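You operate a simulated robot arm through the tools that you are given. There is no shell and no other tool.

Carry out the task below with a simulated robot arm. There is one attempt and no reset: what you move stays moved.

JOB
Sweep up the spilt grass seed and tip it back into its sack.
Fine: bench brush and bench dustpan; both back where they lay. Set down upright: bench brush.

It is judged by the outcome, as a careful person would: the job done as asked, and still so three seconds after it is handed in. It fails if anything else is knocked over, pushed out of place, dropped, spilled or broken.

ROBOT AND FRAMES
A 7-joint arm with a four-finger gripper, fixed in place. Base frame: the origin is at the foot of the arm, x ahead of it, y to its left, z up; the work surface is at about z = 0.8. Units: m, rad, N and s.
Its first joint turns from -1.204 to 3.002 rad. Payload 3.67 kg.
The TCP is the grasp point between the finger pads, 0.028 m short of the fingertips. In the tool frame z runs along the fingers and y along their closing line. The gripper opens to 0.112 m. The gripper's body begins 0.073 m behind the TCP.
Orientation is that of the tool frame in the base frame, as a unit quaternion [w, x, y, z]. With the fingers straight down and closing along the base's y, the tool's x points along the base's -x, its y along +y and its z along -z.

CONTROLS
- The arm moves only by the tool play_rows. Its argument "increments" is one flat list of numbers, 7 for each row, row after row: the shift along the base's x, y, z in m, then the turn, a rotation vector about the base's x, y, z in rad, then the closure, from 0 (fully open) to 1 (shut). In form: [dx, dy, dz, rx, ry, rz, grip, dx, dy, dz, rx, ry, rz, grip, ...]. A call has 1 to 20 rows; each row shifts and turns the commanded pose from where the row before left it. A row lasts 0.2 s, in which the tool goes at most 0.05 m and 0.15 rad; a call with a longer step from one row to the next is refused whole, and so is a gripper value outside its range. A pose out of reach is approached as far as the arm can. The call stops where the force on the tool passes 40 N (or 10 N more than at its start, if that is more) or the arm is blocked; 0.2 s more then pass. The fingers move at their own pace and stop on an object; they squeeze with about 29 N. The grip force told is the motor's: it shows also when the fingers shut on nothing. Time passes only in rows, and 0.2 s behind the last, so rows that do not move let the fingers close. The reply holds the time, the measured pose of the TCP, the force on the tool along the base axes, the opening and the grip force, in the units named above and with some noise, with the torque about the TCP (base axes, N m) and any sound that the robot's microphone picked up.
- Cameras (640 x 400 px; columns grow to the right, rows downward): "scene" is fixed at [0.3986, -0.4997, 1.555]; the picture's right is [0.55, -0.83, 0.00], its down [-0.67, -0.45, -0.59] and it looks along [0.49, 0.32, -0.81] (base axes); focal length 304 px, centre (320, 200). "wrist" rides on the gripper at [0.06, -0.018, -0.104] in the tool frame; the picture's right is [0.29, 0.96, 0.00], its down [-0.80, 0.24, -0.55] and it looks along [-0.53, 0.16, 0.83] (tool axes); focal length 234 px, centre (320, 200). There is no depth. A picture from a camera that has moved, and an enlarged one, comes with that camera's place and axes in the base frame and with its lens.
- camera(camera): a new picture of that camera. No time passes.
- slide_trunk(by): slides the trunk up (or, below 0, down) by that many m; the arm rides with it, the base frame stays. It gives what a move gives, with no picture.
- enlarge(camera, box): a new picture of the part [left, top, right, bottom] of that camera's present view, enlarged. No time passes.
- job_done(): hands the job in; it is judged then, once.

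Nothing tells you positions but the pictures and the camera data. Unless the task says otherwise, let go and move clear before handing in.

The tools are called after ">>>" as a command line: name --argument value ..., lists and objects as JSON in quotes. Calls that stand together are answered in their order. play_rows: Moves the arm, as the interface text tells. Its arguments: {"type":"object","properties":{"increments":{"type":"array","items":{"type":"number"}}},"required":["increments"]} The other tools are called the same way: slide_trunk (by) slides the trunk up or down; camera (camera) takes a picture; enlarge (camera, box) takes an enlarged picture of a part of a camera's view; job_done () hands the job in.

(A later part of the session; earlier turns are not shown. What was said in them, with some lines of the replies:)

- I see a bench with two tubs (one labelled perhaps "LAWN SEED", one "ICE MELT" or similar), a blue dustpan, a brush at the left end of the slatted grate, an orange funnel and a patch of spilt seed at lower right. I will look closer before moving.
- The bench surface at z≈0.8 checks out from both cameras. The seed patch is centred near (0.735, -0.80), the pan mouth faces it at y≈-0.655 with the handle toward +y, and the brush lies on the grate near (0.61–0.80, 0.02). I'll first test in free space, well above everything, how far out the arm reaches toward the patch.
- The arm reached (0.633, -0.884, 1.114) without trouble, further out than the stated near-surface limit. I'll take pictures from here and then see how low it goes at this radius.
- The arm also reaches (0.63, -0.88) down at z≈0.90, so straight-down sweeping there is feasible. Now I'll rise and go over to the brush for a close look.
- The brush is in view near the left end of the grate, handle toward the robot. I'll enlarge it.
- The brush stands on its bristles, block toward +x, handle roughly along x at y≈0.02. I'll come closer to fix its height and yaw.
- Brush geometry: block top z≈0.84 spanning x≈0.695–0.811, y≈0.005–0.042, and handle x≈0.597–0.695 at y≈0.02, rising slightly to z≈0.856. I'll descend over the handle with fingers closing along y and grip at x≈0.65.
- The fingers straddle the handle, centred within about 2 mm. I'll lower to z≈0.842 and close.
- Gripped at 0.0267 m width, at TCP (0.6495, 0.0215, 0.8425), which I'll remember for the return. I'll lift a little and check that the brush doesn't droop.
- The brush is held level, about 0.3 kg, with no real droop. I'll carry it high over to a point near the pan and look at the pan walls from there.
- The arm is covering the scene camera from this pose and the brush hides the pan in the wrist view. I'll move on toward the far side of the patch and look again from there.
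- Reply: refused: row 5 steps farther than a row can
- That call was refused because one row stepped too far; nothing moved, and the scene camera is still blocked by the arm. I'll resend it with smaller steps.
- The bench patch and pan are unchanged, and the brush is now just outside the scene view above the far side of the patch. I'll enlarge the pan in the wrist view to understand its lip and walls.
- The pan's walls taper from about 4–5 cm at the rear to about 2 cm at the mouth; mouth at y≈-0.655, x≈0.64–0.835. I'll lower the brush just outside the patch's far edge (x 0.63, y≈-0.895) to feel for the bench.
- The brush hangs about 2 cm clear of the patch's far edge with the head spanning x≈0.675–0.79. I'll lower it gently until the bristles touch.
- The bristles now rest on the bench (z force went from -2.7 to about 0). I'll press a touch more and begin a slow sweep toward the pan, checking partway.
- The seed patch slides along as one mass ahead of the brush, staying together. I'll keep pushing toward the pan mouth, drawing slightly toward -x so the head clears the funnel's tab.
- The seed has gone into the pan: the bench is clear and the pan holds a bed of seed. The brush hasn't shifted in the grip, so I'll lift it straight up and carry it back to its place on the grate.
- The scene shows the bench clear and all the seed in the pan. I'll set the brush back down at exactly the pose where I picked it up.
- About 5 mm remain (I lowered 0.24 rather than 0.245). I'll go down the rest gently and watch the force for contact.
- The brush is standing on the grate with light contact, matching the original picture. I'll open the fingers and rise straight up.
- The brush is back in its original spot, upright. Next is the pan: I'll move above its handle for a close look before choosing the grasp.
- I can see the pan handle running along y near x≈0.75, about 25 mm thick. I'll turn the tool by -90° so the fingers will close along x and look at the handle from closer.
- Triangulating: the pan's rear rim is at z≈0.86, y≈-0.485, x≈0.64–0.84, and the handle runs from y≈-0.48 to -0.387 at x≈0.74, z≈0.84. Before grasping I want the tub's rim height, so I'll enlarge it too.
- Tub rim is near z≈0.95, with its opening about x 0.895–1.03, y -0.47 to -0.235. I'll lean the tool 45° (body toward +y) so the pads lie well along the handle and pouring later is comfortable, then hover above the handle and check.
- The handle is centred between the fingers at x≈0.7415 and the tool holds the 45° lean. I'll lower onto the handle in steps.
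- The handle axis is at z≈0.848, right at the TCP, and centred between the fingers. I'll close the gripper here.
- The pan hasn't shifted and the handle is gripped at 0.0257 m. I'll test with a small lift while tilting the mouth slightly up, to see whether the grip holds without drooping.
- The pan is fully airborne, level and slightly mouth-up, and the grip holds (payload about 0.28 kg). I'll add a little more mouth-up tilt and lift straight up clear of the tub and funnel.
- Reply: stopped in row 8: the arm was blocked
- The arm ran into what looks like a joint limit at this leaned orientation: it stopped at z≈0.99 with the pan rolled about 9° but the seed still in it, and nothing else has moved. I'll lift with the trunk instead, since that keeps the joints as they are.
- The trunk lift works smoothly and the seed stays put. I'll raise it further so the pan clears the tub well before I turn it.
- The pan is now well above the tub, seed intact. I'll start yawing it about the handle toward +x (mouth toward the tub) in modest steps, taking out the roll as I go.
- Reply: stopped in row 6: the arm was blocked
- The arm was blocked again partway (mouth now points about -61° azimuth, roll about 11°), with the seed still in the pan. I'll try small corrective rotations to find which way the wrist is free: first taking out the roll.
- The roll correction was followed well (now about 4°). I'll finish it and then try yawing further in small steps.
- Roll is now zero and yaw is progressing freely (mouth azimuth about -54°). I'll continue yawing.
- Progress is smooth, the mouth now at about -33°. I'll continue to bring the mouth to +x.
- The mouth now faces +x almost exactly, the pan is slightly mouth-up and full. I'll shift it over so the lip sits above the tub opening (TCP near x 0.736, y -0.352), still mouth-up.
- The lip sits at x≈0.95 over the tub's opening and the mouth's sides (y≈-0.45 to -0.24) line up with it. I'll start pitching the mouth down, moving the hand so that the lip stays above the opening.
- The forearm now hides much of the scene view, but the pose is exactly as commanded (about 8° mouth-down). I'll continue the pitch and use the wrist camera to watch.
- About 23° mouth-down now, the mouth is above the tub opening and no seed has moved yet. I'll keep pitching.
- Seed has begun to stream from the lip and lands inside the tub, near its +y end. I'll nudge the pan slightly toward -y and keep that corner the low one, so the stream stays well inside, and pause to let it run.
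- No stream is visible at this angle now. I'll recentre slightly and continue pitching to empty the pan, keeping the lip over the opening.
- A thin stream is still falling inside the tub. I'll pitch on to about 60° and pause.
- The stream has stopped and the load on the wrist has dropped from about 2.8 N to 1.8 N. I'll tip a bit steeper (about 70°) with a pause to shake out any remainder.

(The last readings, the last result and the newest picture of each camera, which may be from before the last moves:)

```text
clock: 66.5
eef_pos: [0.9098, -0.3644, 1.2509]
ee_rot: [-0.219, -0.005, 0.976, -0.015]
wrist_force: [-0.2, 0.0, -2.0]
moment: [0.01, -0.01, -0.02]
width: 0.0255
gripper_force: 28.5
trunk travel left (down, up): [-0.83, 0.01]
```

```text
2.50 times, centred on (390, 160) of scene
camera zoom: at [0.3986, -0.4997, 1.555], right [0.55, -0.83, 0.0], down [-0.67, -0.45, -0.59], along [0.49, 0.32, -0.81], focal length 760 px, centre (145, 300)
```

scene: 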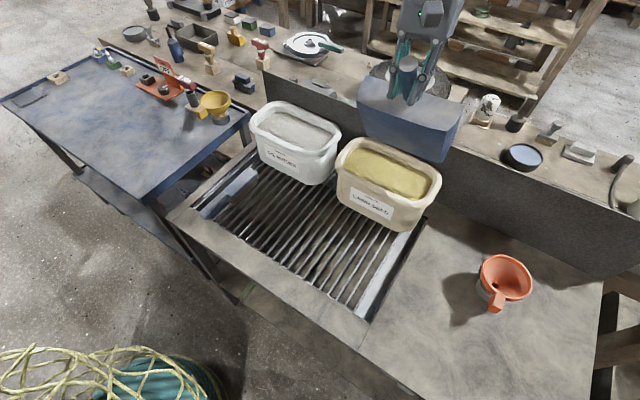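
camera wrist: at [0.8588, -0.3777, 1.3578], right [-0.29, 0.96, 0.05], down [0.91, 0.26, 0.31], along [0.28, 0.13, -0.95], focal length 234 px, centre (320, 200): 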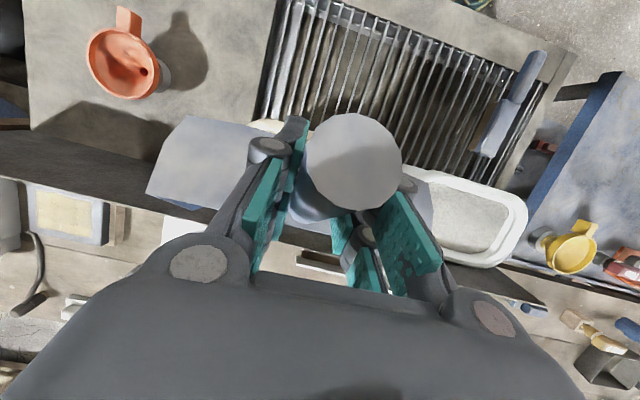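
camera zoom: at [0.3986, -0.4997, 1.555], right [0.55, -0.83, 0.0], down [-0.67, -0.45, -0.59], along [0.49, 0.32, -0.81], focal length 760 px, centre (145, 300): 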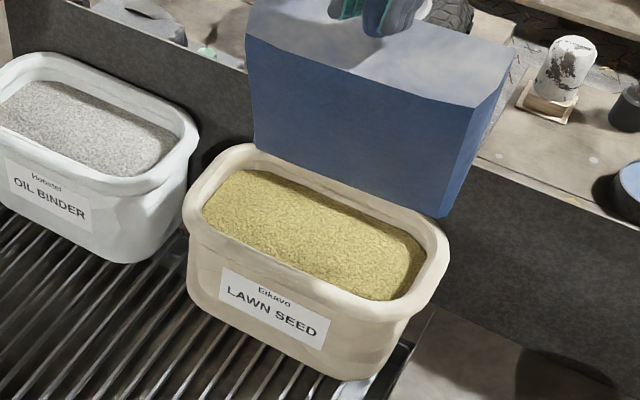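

Nothing more falls. I'll bring the pan back to level along the reverse path, with the lip over the tub all the while, and then inspect its inside.

>>> play_rows --increments '[-0.0115, 0, -0.004, 0, -0.085, 0, 1, -0.0115, 0, -0.004, 0, -0.085, 0, 1, -0.0245, 0, -0.013, 0, -0.131, 0, 1, -0.0245, 0, -0.013, 0, -0.131, 0, 1, -0.024, 0, -0.016, 0, -0.131, 0, 1, -0.0195, 0, -0.0215, 0, -0.131, 0, 1, -0.0195, 0, -0.0215, 0, -0.131, 0, 1, -0.0135, 0, -0.0155, 0.01, -0.131, 0, 1, -0.0135, 0, -0.0155, 0.01, -0.131, 0, 1, -0.006, 0, -0.01, 0.01, -0.13, 0, 1, 0, 0, 0, 0, 0, 0, 1]'

>>> camera --camera "scene"

>>> enlarge --camera "scene" --box '[310, 80, 470, 240]'

```text
clock: 68.9
eef_pos: [0.7422, -0.3628, 1.1139]
ee_rot: [0.378, 0.008, 0.926, -0.002]
wrist_force: [-0.8, 0.4, -1.9]
moment: [0.0, 0.22, -0.02]
width: 0.0255
gripper_force: 29.0
trunk travel left (down, up): [-0.83, 0.01]
```

```text
taken
```

scene: 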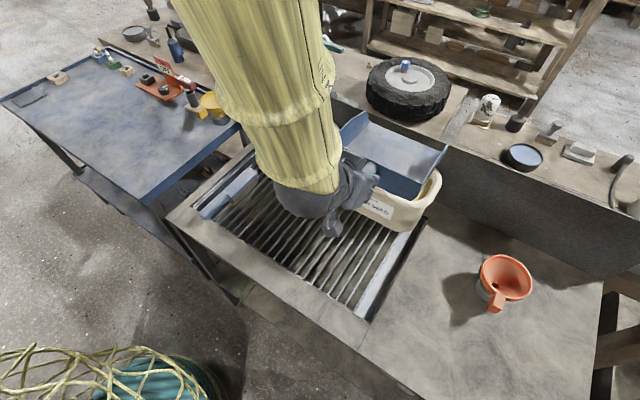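

```text
2.50 times, centred on (390, 160) of scene
camera zoom: at [0.3986, -0.4997, 1.555], right [0.55, -0.83, 0.0], down [-0.67, -0.45, -0.59], along [0.49, 0.32, -0.81], focal length 760 px, centre (145, 300)
```

zoom: 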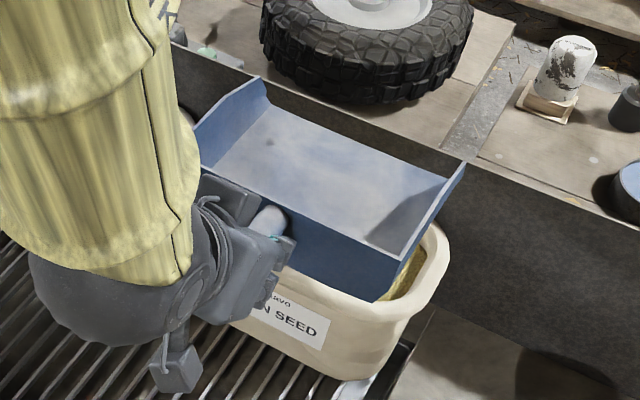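

The pan is empty and clean and everything else is where it was. I'll back the pan away from over the tub and start yawing it back toward its resting direction.

>>> play_rows --increments '[-0.014, -0.02, 0.004, 0, 0, 0, 1, -0.014, -0.02, 0.004, 0, 0, 0, 1, -0.014, -0.02, 0.004, 0, 0, 0, 1, -0.013, -0.022, 0.004, 0, 0, 0, 1, -0.012, -0.022, 0.004, 0, 0, 0, 1, 0, 0, 0, 0, 0, -0.08, 1, 0, 0, 0, 0, 0, -0.08, 1, 0, 0, 0, 0, 0, -0.08, 1, 0, 0, 0, 0, 0, -0.08, 1, 0, 0, 0, 0, 0, -0.08, 1, 0, 0, 0, 0, 0, -0.08, 1, 0, 0, 0, 0, 0, 0, 1]'

>>> camera --camera "scene"

```text
clock: 71.5
eef_pos: [0.6738, -0.4685, 1.1348]
ee_rot: [0.366, 0.228, 0.898, -0.091]
wrist_force: [0.2, 0.0, -1.6]
moment: [0.11, 0.17, 0.0]
width: 0.0254
gripper_force: 29.2
trunk travel left (down, up): [-0.83, 0.01]
```

```text
taken
```

scene: 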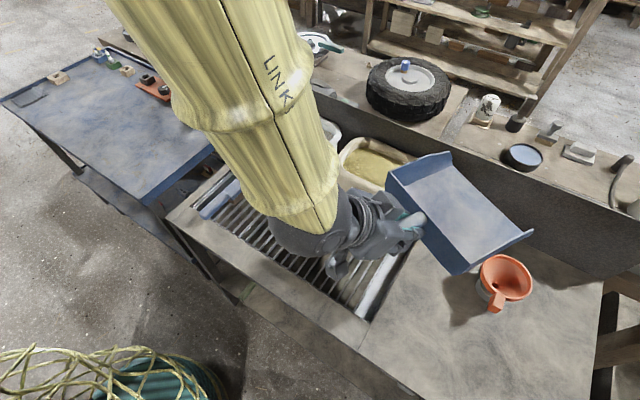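

Yaw is proceeding freely. I'll continue yawing while easing the height down a little, which should keep the wrist away from the limit it met earlier.

>>> play_rows --increments '[0, 0, -0.008, 0, 0, -0.08, 1, 0, 0, -0.008, 0, 0, -0.08, 1, 0, 0, -0.008, 0, 0, -0.08, 1, 0, 0, -0.008, 0, 0, -0.08, 1, 0, 0, -0.008, 0, 0, -0.08, 1, 0, 0, -0.008, 0, 0, -0.08, 1, 0, 0, -0.008, 0, 0, -0.08, 1, 0, 0, 0, 0, 0, 0, 1]'

>>> camera --camera "scene"

```text
clock: 73.3
eef_pos: [0.6752, -0.4687, 1.0797]
ee_rot: [0.327, 0.466, 0.8, -0.188]
wrist_force: [0.2, 0.0, -2.6]
moment: [0.21, 0.09, -0.01]
width: 0.0257
gripper_force: 29.2
trunk travel left (down, up): [-0.83, 0.01]
```

```text
taken
```

scene: 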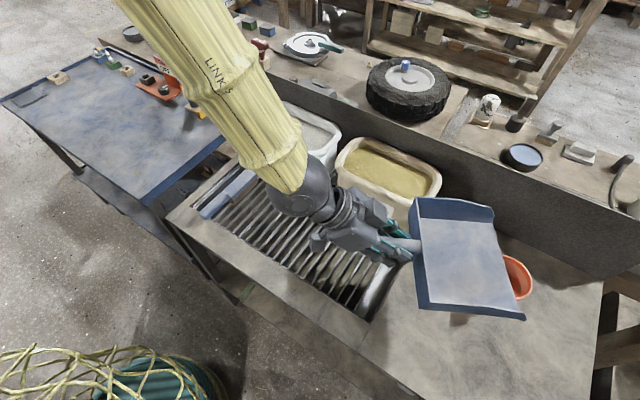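

The pan's mouth is at about -60° with no blockage. I'll complete the yaw and move across to directly above its resting place.

>>> play_rows --increments '[0.006, 0.003, -0.004, 0, 0, -0.075, 1, 0.006, 0.003, -0.004, 0, 0, -0.075, 1, 0.008, 0.004, -0.004, 0, 0, -0.075, 1, 0.01, 0.004, -0.004, 0, 0, -0.075, 1, 0.01, 0.004, 0, 0, 0, -0.075, 1, 0.01, 0.004, 0, 0, 0, -0.075, 1, 0.01, 0.004, 0, 0, 0, -0.05, 1, 0, 0, 0, 0, 0, 0, 1]'

>>> camera --camera "scene"

```text
clock: 75.1
eef_pos: [0.7356, -0.443, 1.0634]
ee_rot: [0.27, 0.65, 0.659, -0.264]
wrist_force: [0.0, 0.5, -2.5]
moment: [0.24, 0.03, -0.02]
width: 0.0258
gripper_force: 28.6
trunk travel left (down, up): [-0.83, 0.01]
```

```text
taken
```

scene: 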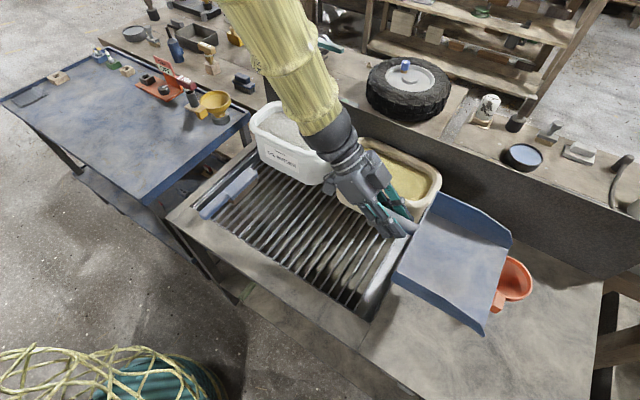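

The pan is back at its original heading, above its place, without any blockage. I'll trim position and yaw by a few millimetres and then lower with the trunk in stages.

>>> play_rows --increments '[0.003, 0.001, 0, -0.004, 0, -0.008, 1, 0.003, 0.001, 0, -0.004, 0, -0.007, 1, 0, 0, 0, 0, 0, 0, 1]'

>>> slide_trunk --by -0.1

>>> camera --camera "scene"

>>> camera --camera "wrist"

```text
clock: 75.9
eef_pos: [0.7414, -0.4403, 1.0636]
ee_rot: [0.271, 0.653, 0.654, -0.268]
wrist_force: [0.2, -0.2, -1.8]
moment: [0.24, 0.02, -0.03]
width: 0.0256
gripper_force: 29.2
trunk travel left (down, up): [-0.83, 0.01]
```

```text
clock: 77.2
eef_pos: [0.7405, -0.4396, 0.9647]
ee_rot: [0.271, 0.653, 0.654, -0.269]
wrist_force: [0.1, 0.2, -1.8]
moment: [0.21, -0.03, 0.01]
width: 0.0258
gripper_force: 29.0
trunk travel left (down, up): [-0.73, 0.11]
```

```text
taken
```

scene: 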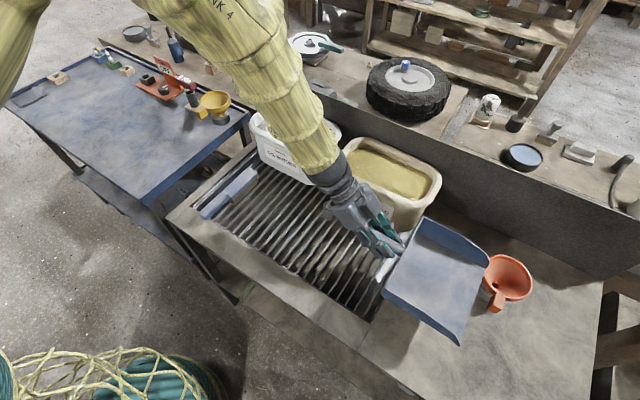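

```text
taken
camera wrist: at [0.7225, -0.3235, 0.9946], right [0.96, 0.21, -0.2], down [0.24, -0.17, 0.96], along [0.16, -0.96, -0.22], focal length 234 px, centre (320, 200)
```

wrist: 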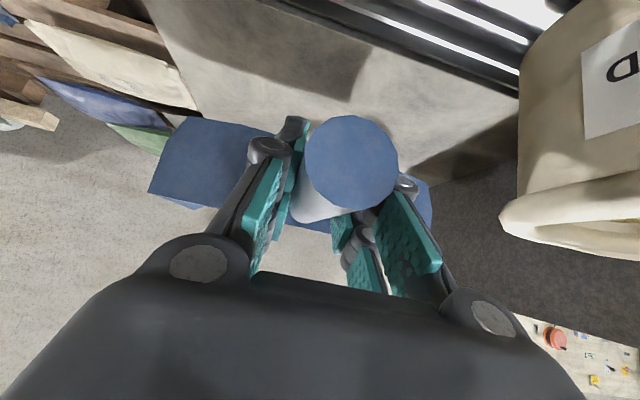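

All clear so far. I'll lower by another 8.5 cm with the trunk and check the pan's clearance to the bench and the funnel.

>>> slide_trunk --by -0.08

>>> enlarge --camera "scene" --box '[350, 220, 480, 370]'

>>> camera --camera "scene"

```text
clock: 78.4
eef_pos: [0.7414, -0.4391, 0.8847]
ee_rot: [0.272, 0.653, 0.654, -0.269]
wrist_force: [0.2, -0.8, -1.5]
moment: [0.22, -0.02, -0.01]
width: 0.0257
gripper_force: 29.4
trunk travel left (down, up): [-0.65, 0.19]
```

```text
2.67 times, centred on (415, 295) of scene
camera zoom: at [0.3986, -0.4997, 1.555], right [0.55, -0.83, 0.0], down [-0.67, -0.45, -0.59], along [0.49, 0.32, -0.81], focal length 810 px, centre (67, -53)
```

zoom: 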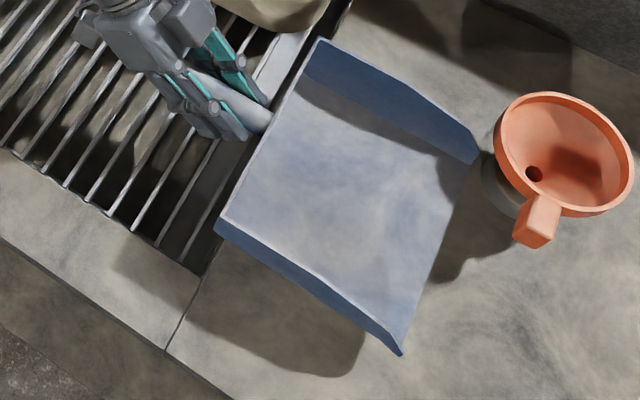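

```text
taken
```

scene: 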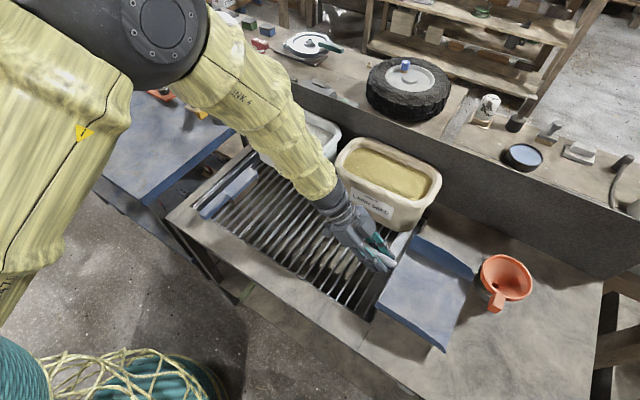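

The trunk is back at its starting height and the pan is about 4 cm above its spot, clear of the funnel. I'll lower it gently the rest of the way.

>>> play_rows --increments '[0, -0.0005, -0.012, 0, 0, 0, 1, 0, -0.0005, -0.012, 0, 0, 0, 1, 0, -0.0005, -0.006, 0, 0, 0, 1, 0, 0, -0.003, 0, 0, 0, 1, 0, 0, -0.002, 0, 0, 0, 1, 0, 0, 0, 0, 0, 0, 1]'

>>> enlarge --camera "scene" --box '[350, 220, 480, 370]'

```text
clock: 79.8
eef_pos: [0.7411, -0.4428, 0.851]
ee_rot: [0.273, 0.653, 0.654, -0.269]
wrist_force: [-0.4, -0.7, 3.8]
moment: [-0.98, 0.03, 0.04]
width: 0.0256
gripper_force: 28.7
trunk travel left (down, up): [-0.65, 0.19]
```

```text
2.67 times, centred on (415, 295) of scene
camera zoom: at [0.3986, -0.4997, 1.555], right [0.55, -0.83, 0.0], down [-0.67, -0.45, -0.59], along [0.49, 0.32, -0.81], focal length 810 px, centre (67, -53)
```

zoom: 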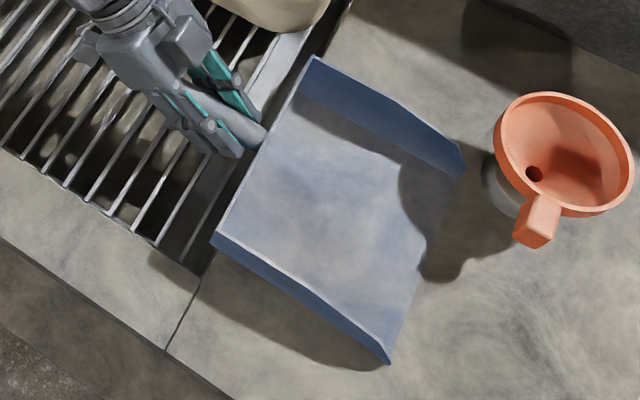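

The lip touched first (the pan sits about 1° mouth-down in the grip) and it's about 5 mm too far toward -y compared with the original picture. I'll raise slightly, level it, shift it by that amount and set it down again.

>>> play_rows --increments '[0, 0.0015, 0.004, -0.01, 0, 0, 1, -0.001, 0.003, 0.002, -0.01, 0, 0, 1, 0, 0, -0.004, 0, 0, 0, 1, 0, 0, -0.003, 0, 0, 0, 1, 0, 0, 0, 0, 0, 0, 1]'

>>> enlarge --camera "scene" --box '[350, 220, 480, 370]'

```text
clock: 81.0
eef_pos: [0.7385, -0.4379, 0.8473]
ee_rot: [0.278, 0.65, 0.651, -0.275]
wrist_force: [0.1, 0.4, -1.3]
moment: [0.2, -0.01, 0.05]
width: 0.0257
gripper_force: 28.8
trunk travel left (down, up): [-0.65, 0.19]
```

```text
2.67 times, centred on (415, 295) of scene
camera zoom: at [0.3986, -0.4997, 1.555], right [0.55, -0.83, 0.0], down [-0.67, -0.45, -0.59], along [0.49, 0.32, -0.81], focal length 810 px, centre (67, -53)
```

zoom: 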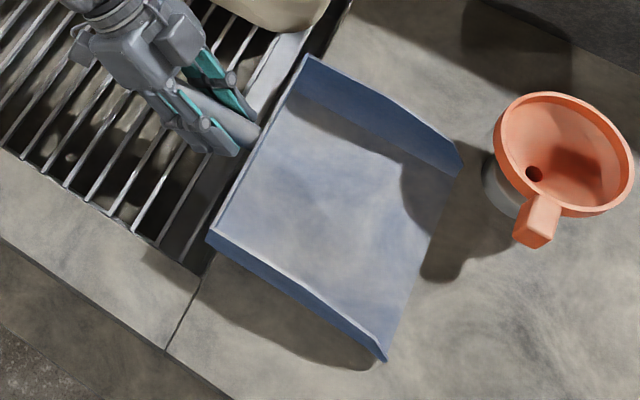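

Now it nearly matches the original picture (within 2–3 px) and is just off the bench. I'll lower the last millimetre or two until it rests.

>>> play_rows --increments '[0.0005, 0, -0.0015, 0, 0, 0, 1, 0, 0, -0.001, 0, 0, 0, 1, 0, 0, 0, 0, 0, 0, 1]'

>>> enlarge --camera "scene" --box '[350, 220, 480, 370]'

```text
clock: 81.8
eef_pos: [0.7395, -0.4374, 0.8486]
ee_rot: [0.279, 0.651, 0.65, -0.275]
wrist_force: [2.8, -4.3, 14.0]
moment: [-0.83, 0.07, 0.11]
width: 0.0253
gripper_force: 28.7
trunk travel left (down, up): [-0.65, 0.19]
```

```text
2.67 times, centred on (415, 295) of scene
camera zoom: at [0.3986, -0.4997, 1.555], right [0.55, -0.83, 0.0], down [-0.67, -0.45, -0.59], along [0.49, 0.32, -0.81], focal length 810 px, centre (67, -53)
```

zoom: 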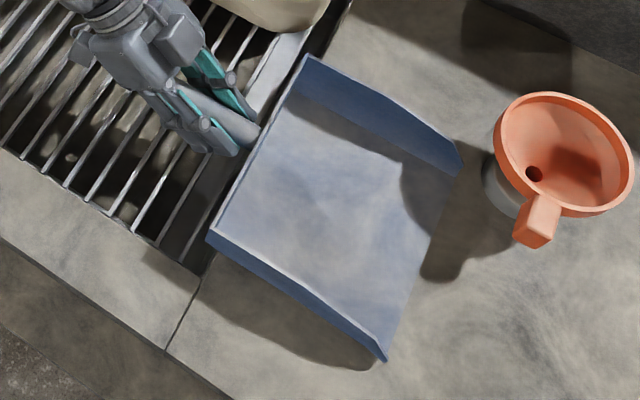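

The pan is resting on the bench (contact about 14 N) in its original place. I'll ease the pressure, open the fingers and back out along the tool axis.

>>> play_rows --increments '[0, 0, 0.0015, 0, 0, 0, 1, 0, 0, 0, 0, 0, 0, 0.7, 0, 0, 0, 0, 0, 0, 0.4, 0, 0, 0, 0, 0, 0, 0.15, 0, 0, 0, 0, 0, 0, 0.1, 0, 0.012, 0.012, 0, 0, 0, 0.1, 0, 0.02, 0.02, 0, 0, 0, 0.1, 0, 0.025, 0.025, 0, 0, 0, 0.05, 0, 0.02, 0.02, 0, 0, 0, 0]'

>>> enlarge --camera "scene" --box '[350, 220, 480, 370]'

>>> camera --camera "scene"

>>> camera --camera "wrist"

```text
clock: 83.8
eef_pos: [0.7422, -0.3617, 0.9251]
ee_rot: [0.277, 0.651, 0.651, -0.275]
wrist_force: [0.4, 0.8, 0.1]
moment: [-0.02, -0.01, 0.04]
width: 0.1122
gripper_force: 0.0
trunk travel left (down, up): [-0.65, 0.19]
```

```text
2.67 times, centred on (415, 295) of scene
camera zoom: at [0.3986, -0.4997, 1.555], right [0.55, -0.83, 0.0], down [-0.67, -0.45, -0.59], along [0.49, 0.32, -0.81], focal length 810 px, centre (67, -53)
```

zoom: 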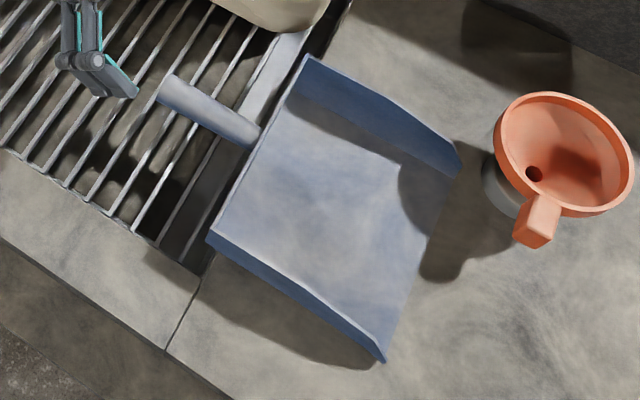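

```text
taken
```

scene: 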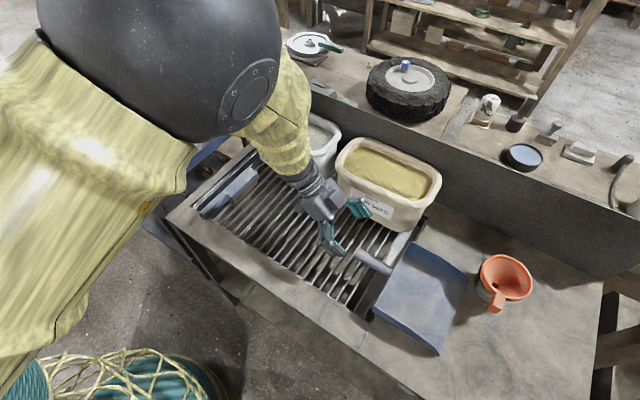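

```text
taken
camera wrist: at [0.7236, -0.2434, 0.9528], right [0.96, 0.2, -0.2], down [0.24, -0.15, 0.96], along [0.16, -0.97, -0.2], focal length 234 px, centre (320, 200)
```

wrist: 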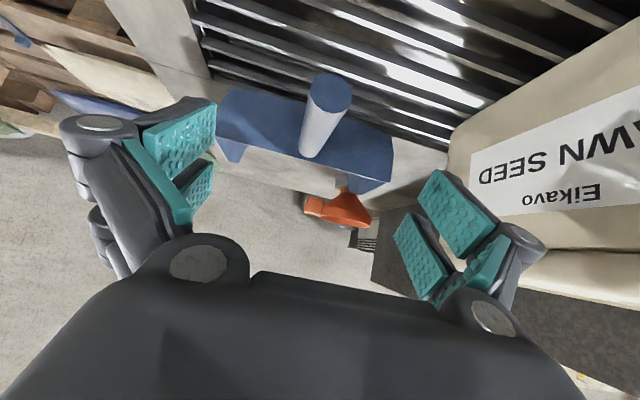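

The pan is back in its original place (corners within about 2 px of the first picture) and released. I'll raise the arm clear with the trunk and check the whole scene.

>>> slide_trunk --by 0.18

>>> camera --camera "scene"

```text
clock: 85.8
eef_pos: [0.7429, -0.3602, 1.1039]
ee_rot: [0.277, 0.651, 0.651, -0.275]
wrist_force: [0.7, -0.5, -0.1]
moment: [0.01, 0.02, -0.04]
width: 0.1121
gripper_force: 0.0
trunk travel left (down, up): [-0.83, 0.01]
```

```text
taken
```

scene: 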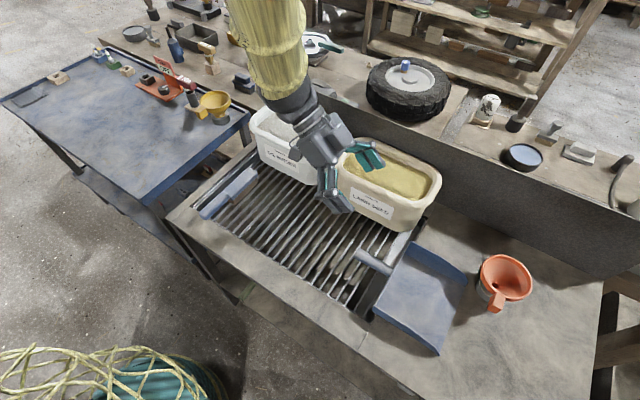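

Everything looks in place. I'll straighten the tool and draw the arm back toward the robot, clear of the tubs, then do a final inspection.

>>> play_rows --increments '[-0.01, -0.005, 0.01, 0.1309, 0, 0, 0, -0.01, -0.005, 0.01, 0.1309, 0, 0, 0, -0.015, -0.005, 0.01, 0.1309, 0, 0, 0, -0.02, 0, 0.01, 0.1309, 0, 0, 0, -0.02, 0, 0.01, 0.1309, 0, 0, 0, -0.02, 0, 0.01, 0.1309, 0, 0, 0, -0.02, 0, 0.01, 0, 0, 0, 0, 0, 0, 0, 0, 0, 0, 0]'

>>> camera --camera "scene"

>>> enlarge --camera "scene" --box '[340, 220, 600, 400]'

>>> enlarge --camera "scene" --box '[180, 80, 450, 250]'

```text
clock: 87.6
eef_pos: [0.6279, -0.3745, 1.1739]
ee_rot: [0.007, 0.707, 0.707, -0.006]
wrist_force: [-0.5, 0.0, 0.1]
moment: [0.02, -0.04, 0.0]
width: 0.1122
gripper_force: 0.0
trunk travel left (down, up): [-0.83, 0.01]
```

```text
taken
```

scene: 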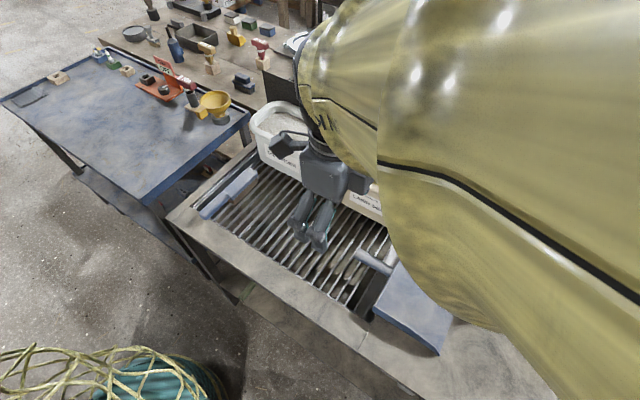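

```text
2.22 times, centred on (470, 310) of scene
camera zoom: at [0.3986, -0.4997, 1.555], right [0.55, -0.83, 0.0], down [-0.67, -0.45, -0.59], along [0.49, 0.32, -0.81], focal length 675 px, centre (-13, -44)
```

zoom: 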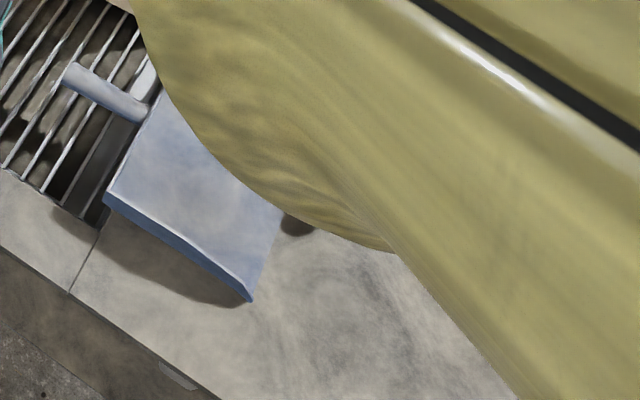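

```text
2.35 times, centred on (315, 165) of scene
camera zoom: at [0.3986, -0.4997, 1.555], right [0.55, -0.83, 0.0], down [-0.67, -0.45, -0.59], along [0.49, 0.32, -0.81], focal length 715 px, centre (332, 282)
```

zoom: 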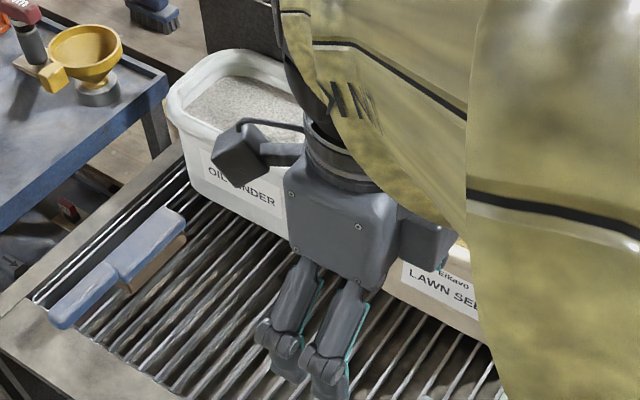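

The arm is in front of the camera now, so I'll turn the tool back to its original heading and move aside for an unobstructed check.

>>> play_rows --increments '[-0.005, 0.025, 0.003, 0, 0, 0.1428, 0, -0.005, 0.025, 0.003, 0, 0, 0.1428, 0, -0.005, 0.025, 0.003, 0, 0, 0.1428, 0, -0.005, 0.025, 0.003, 0, 0, 0.1428, 0, -0.005, 0.025, 0.003, 0, 0, 0.1428, 0, -0.005, 0.025, 0.003, 0, 0, 0.1428, 0, -0.005, 0.025, 0.003, 0, 0, 0.1428, 0, -0.005, 0.025, 0.003, 0, 0, 0.1428, 0, -0.005, 0.025, 0.003, 0, 0, 0.1428, 0, -0.005, 0.025, 0.003, 0, 0, 0.1428, 0, -0.005, 0.025, 0.003, 0, 0, 0.1428, 0, 0, 0, 0, 0, 0, 0, 0]'

>>> camera --camera "scene"

>>> camera --camera "wrist"

```text
clock: 90.2
eef_pos: [0.5702, -0.1012, 1.2077]
ee_rot: [0.009, 0.0, 1.0, 0.002]
wrist_force: [-0.2, -0.5, 0.6]
moment: [0.03, 0.0, 0.01]
width: 0.1118
gripper_force: 0.1
trunk travel left (down, up): [-0.83, 0.01]
```

```text
taken
```

scene: 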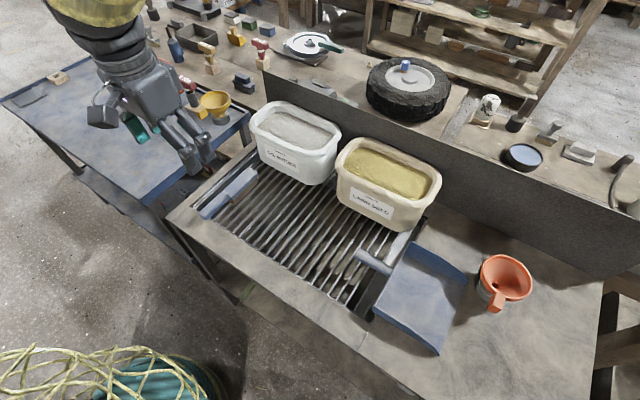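

```text
taken
camera wrist: at [0.5086, -0.1188, 1.3094], right [-0.29, 0.96, 0.0], down [0.79, 0.24, 0.57], along [0.55, 0.16, -0.82], focal length 234 px, centre (320, 200)
```

wrist: 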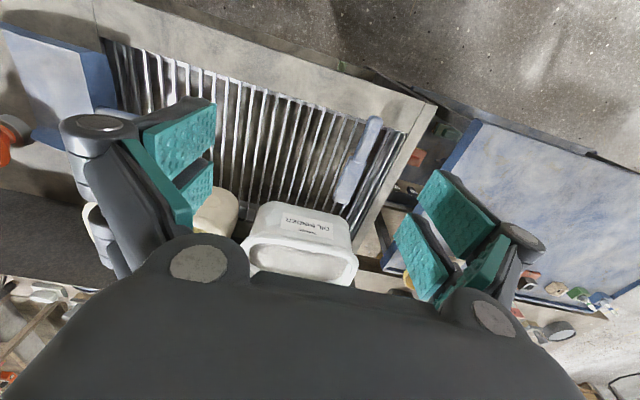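

The scene view is unobstructed now. I'll enlarge the bench, the pan, the brush and the tub for a last check.

>>> enlarge --camera "scene" --box '[340, 220, 600, 400]'

>>> enlarge --camera "scene" --box '[180, 80, 450, 250]'

```text
2.22 times, centred on (470, 310) of scene
camera zoom: at [0.3986, -0.4997, 1.555], right [0.55, -0.83, 0.0], down [-0.67, -0.45, -0.59], along [0.49, 0.32, -0.81], focal length 675 px, centre (-13, -44)
```

zoom: 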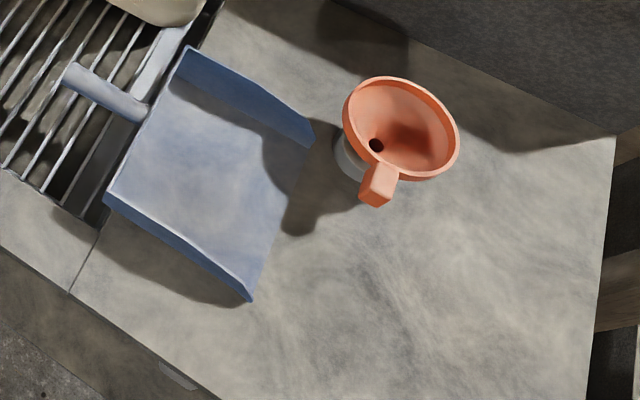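

```text
2.35 times, centred on (315, 165) of scene
camera zoom: at [0.3986, -0.4997, 1.555], right [0.55, -0.83, 0.0], down [-0.67, -0.45, -0.59], along [0.49, 0.32, -0.81], focal length 715 px, centre (332, 282)
```

zoom: 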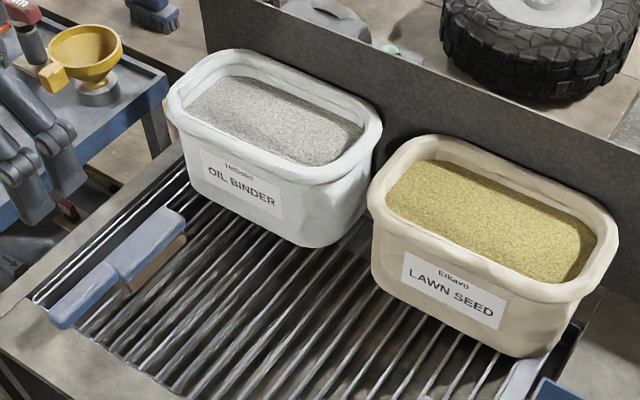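

The bench is clean. The seed is back in the LAWN SEED sack, and the brush stands on its bristles where it lay. The pan lies empty in its original place, the funnel and both tubs haven't moved, and the gripper is open and well clear. I'm handing the job in.

>>> job_done

```text
The job is handed in.
```

The spilt grass seed is swept up and tipped back into the LAWN SEED container, and I've handed the job in. I haven't had a verdict back.

- **Seed:** I brushed it off the bench into the pan and poured it over the middle of the tub. The stream I could see fell inside the opening. The last pictures show the bench and the pan clean.
- **Brush:** it stands upright on its bristles at the spot where I picked it up.
- **Dustpan:** it is back in its original place, within about 2–3 mm by the pictures.
- **Everything else:** the funnel and both tubs look unmoved, and the gripper is open and clear.

While I was carrying the full pan, the arm stopped twice, probably at a joint limit, and the pan rolled about 10°. No seed fell out in the pictures, and I finished the lift by raising the trunk. The trunk is still raised about 0.18 m from where it started.
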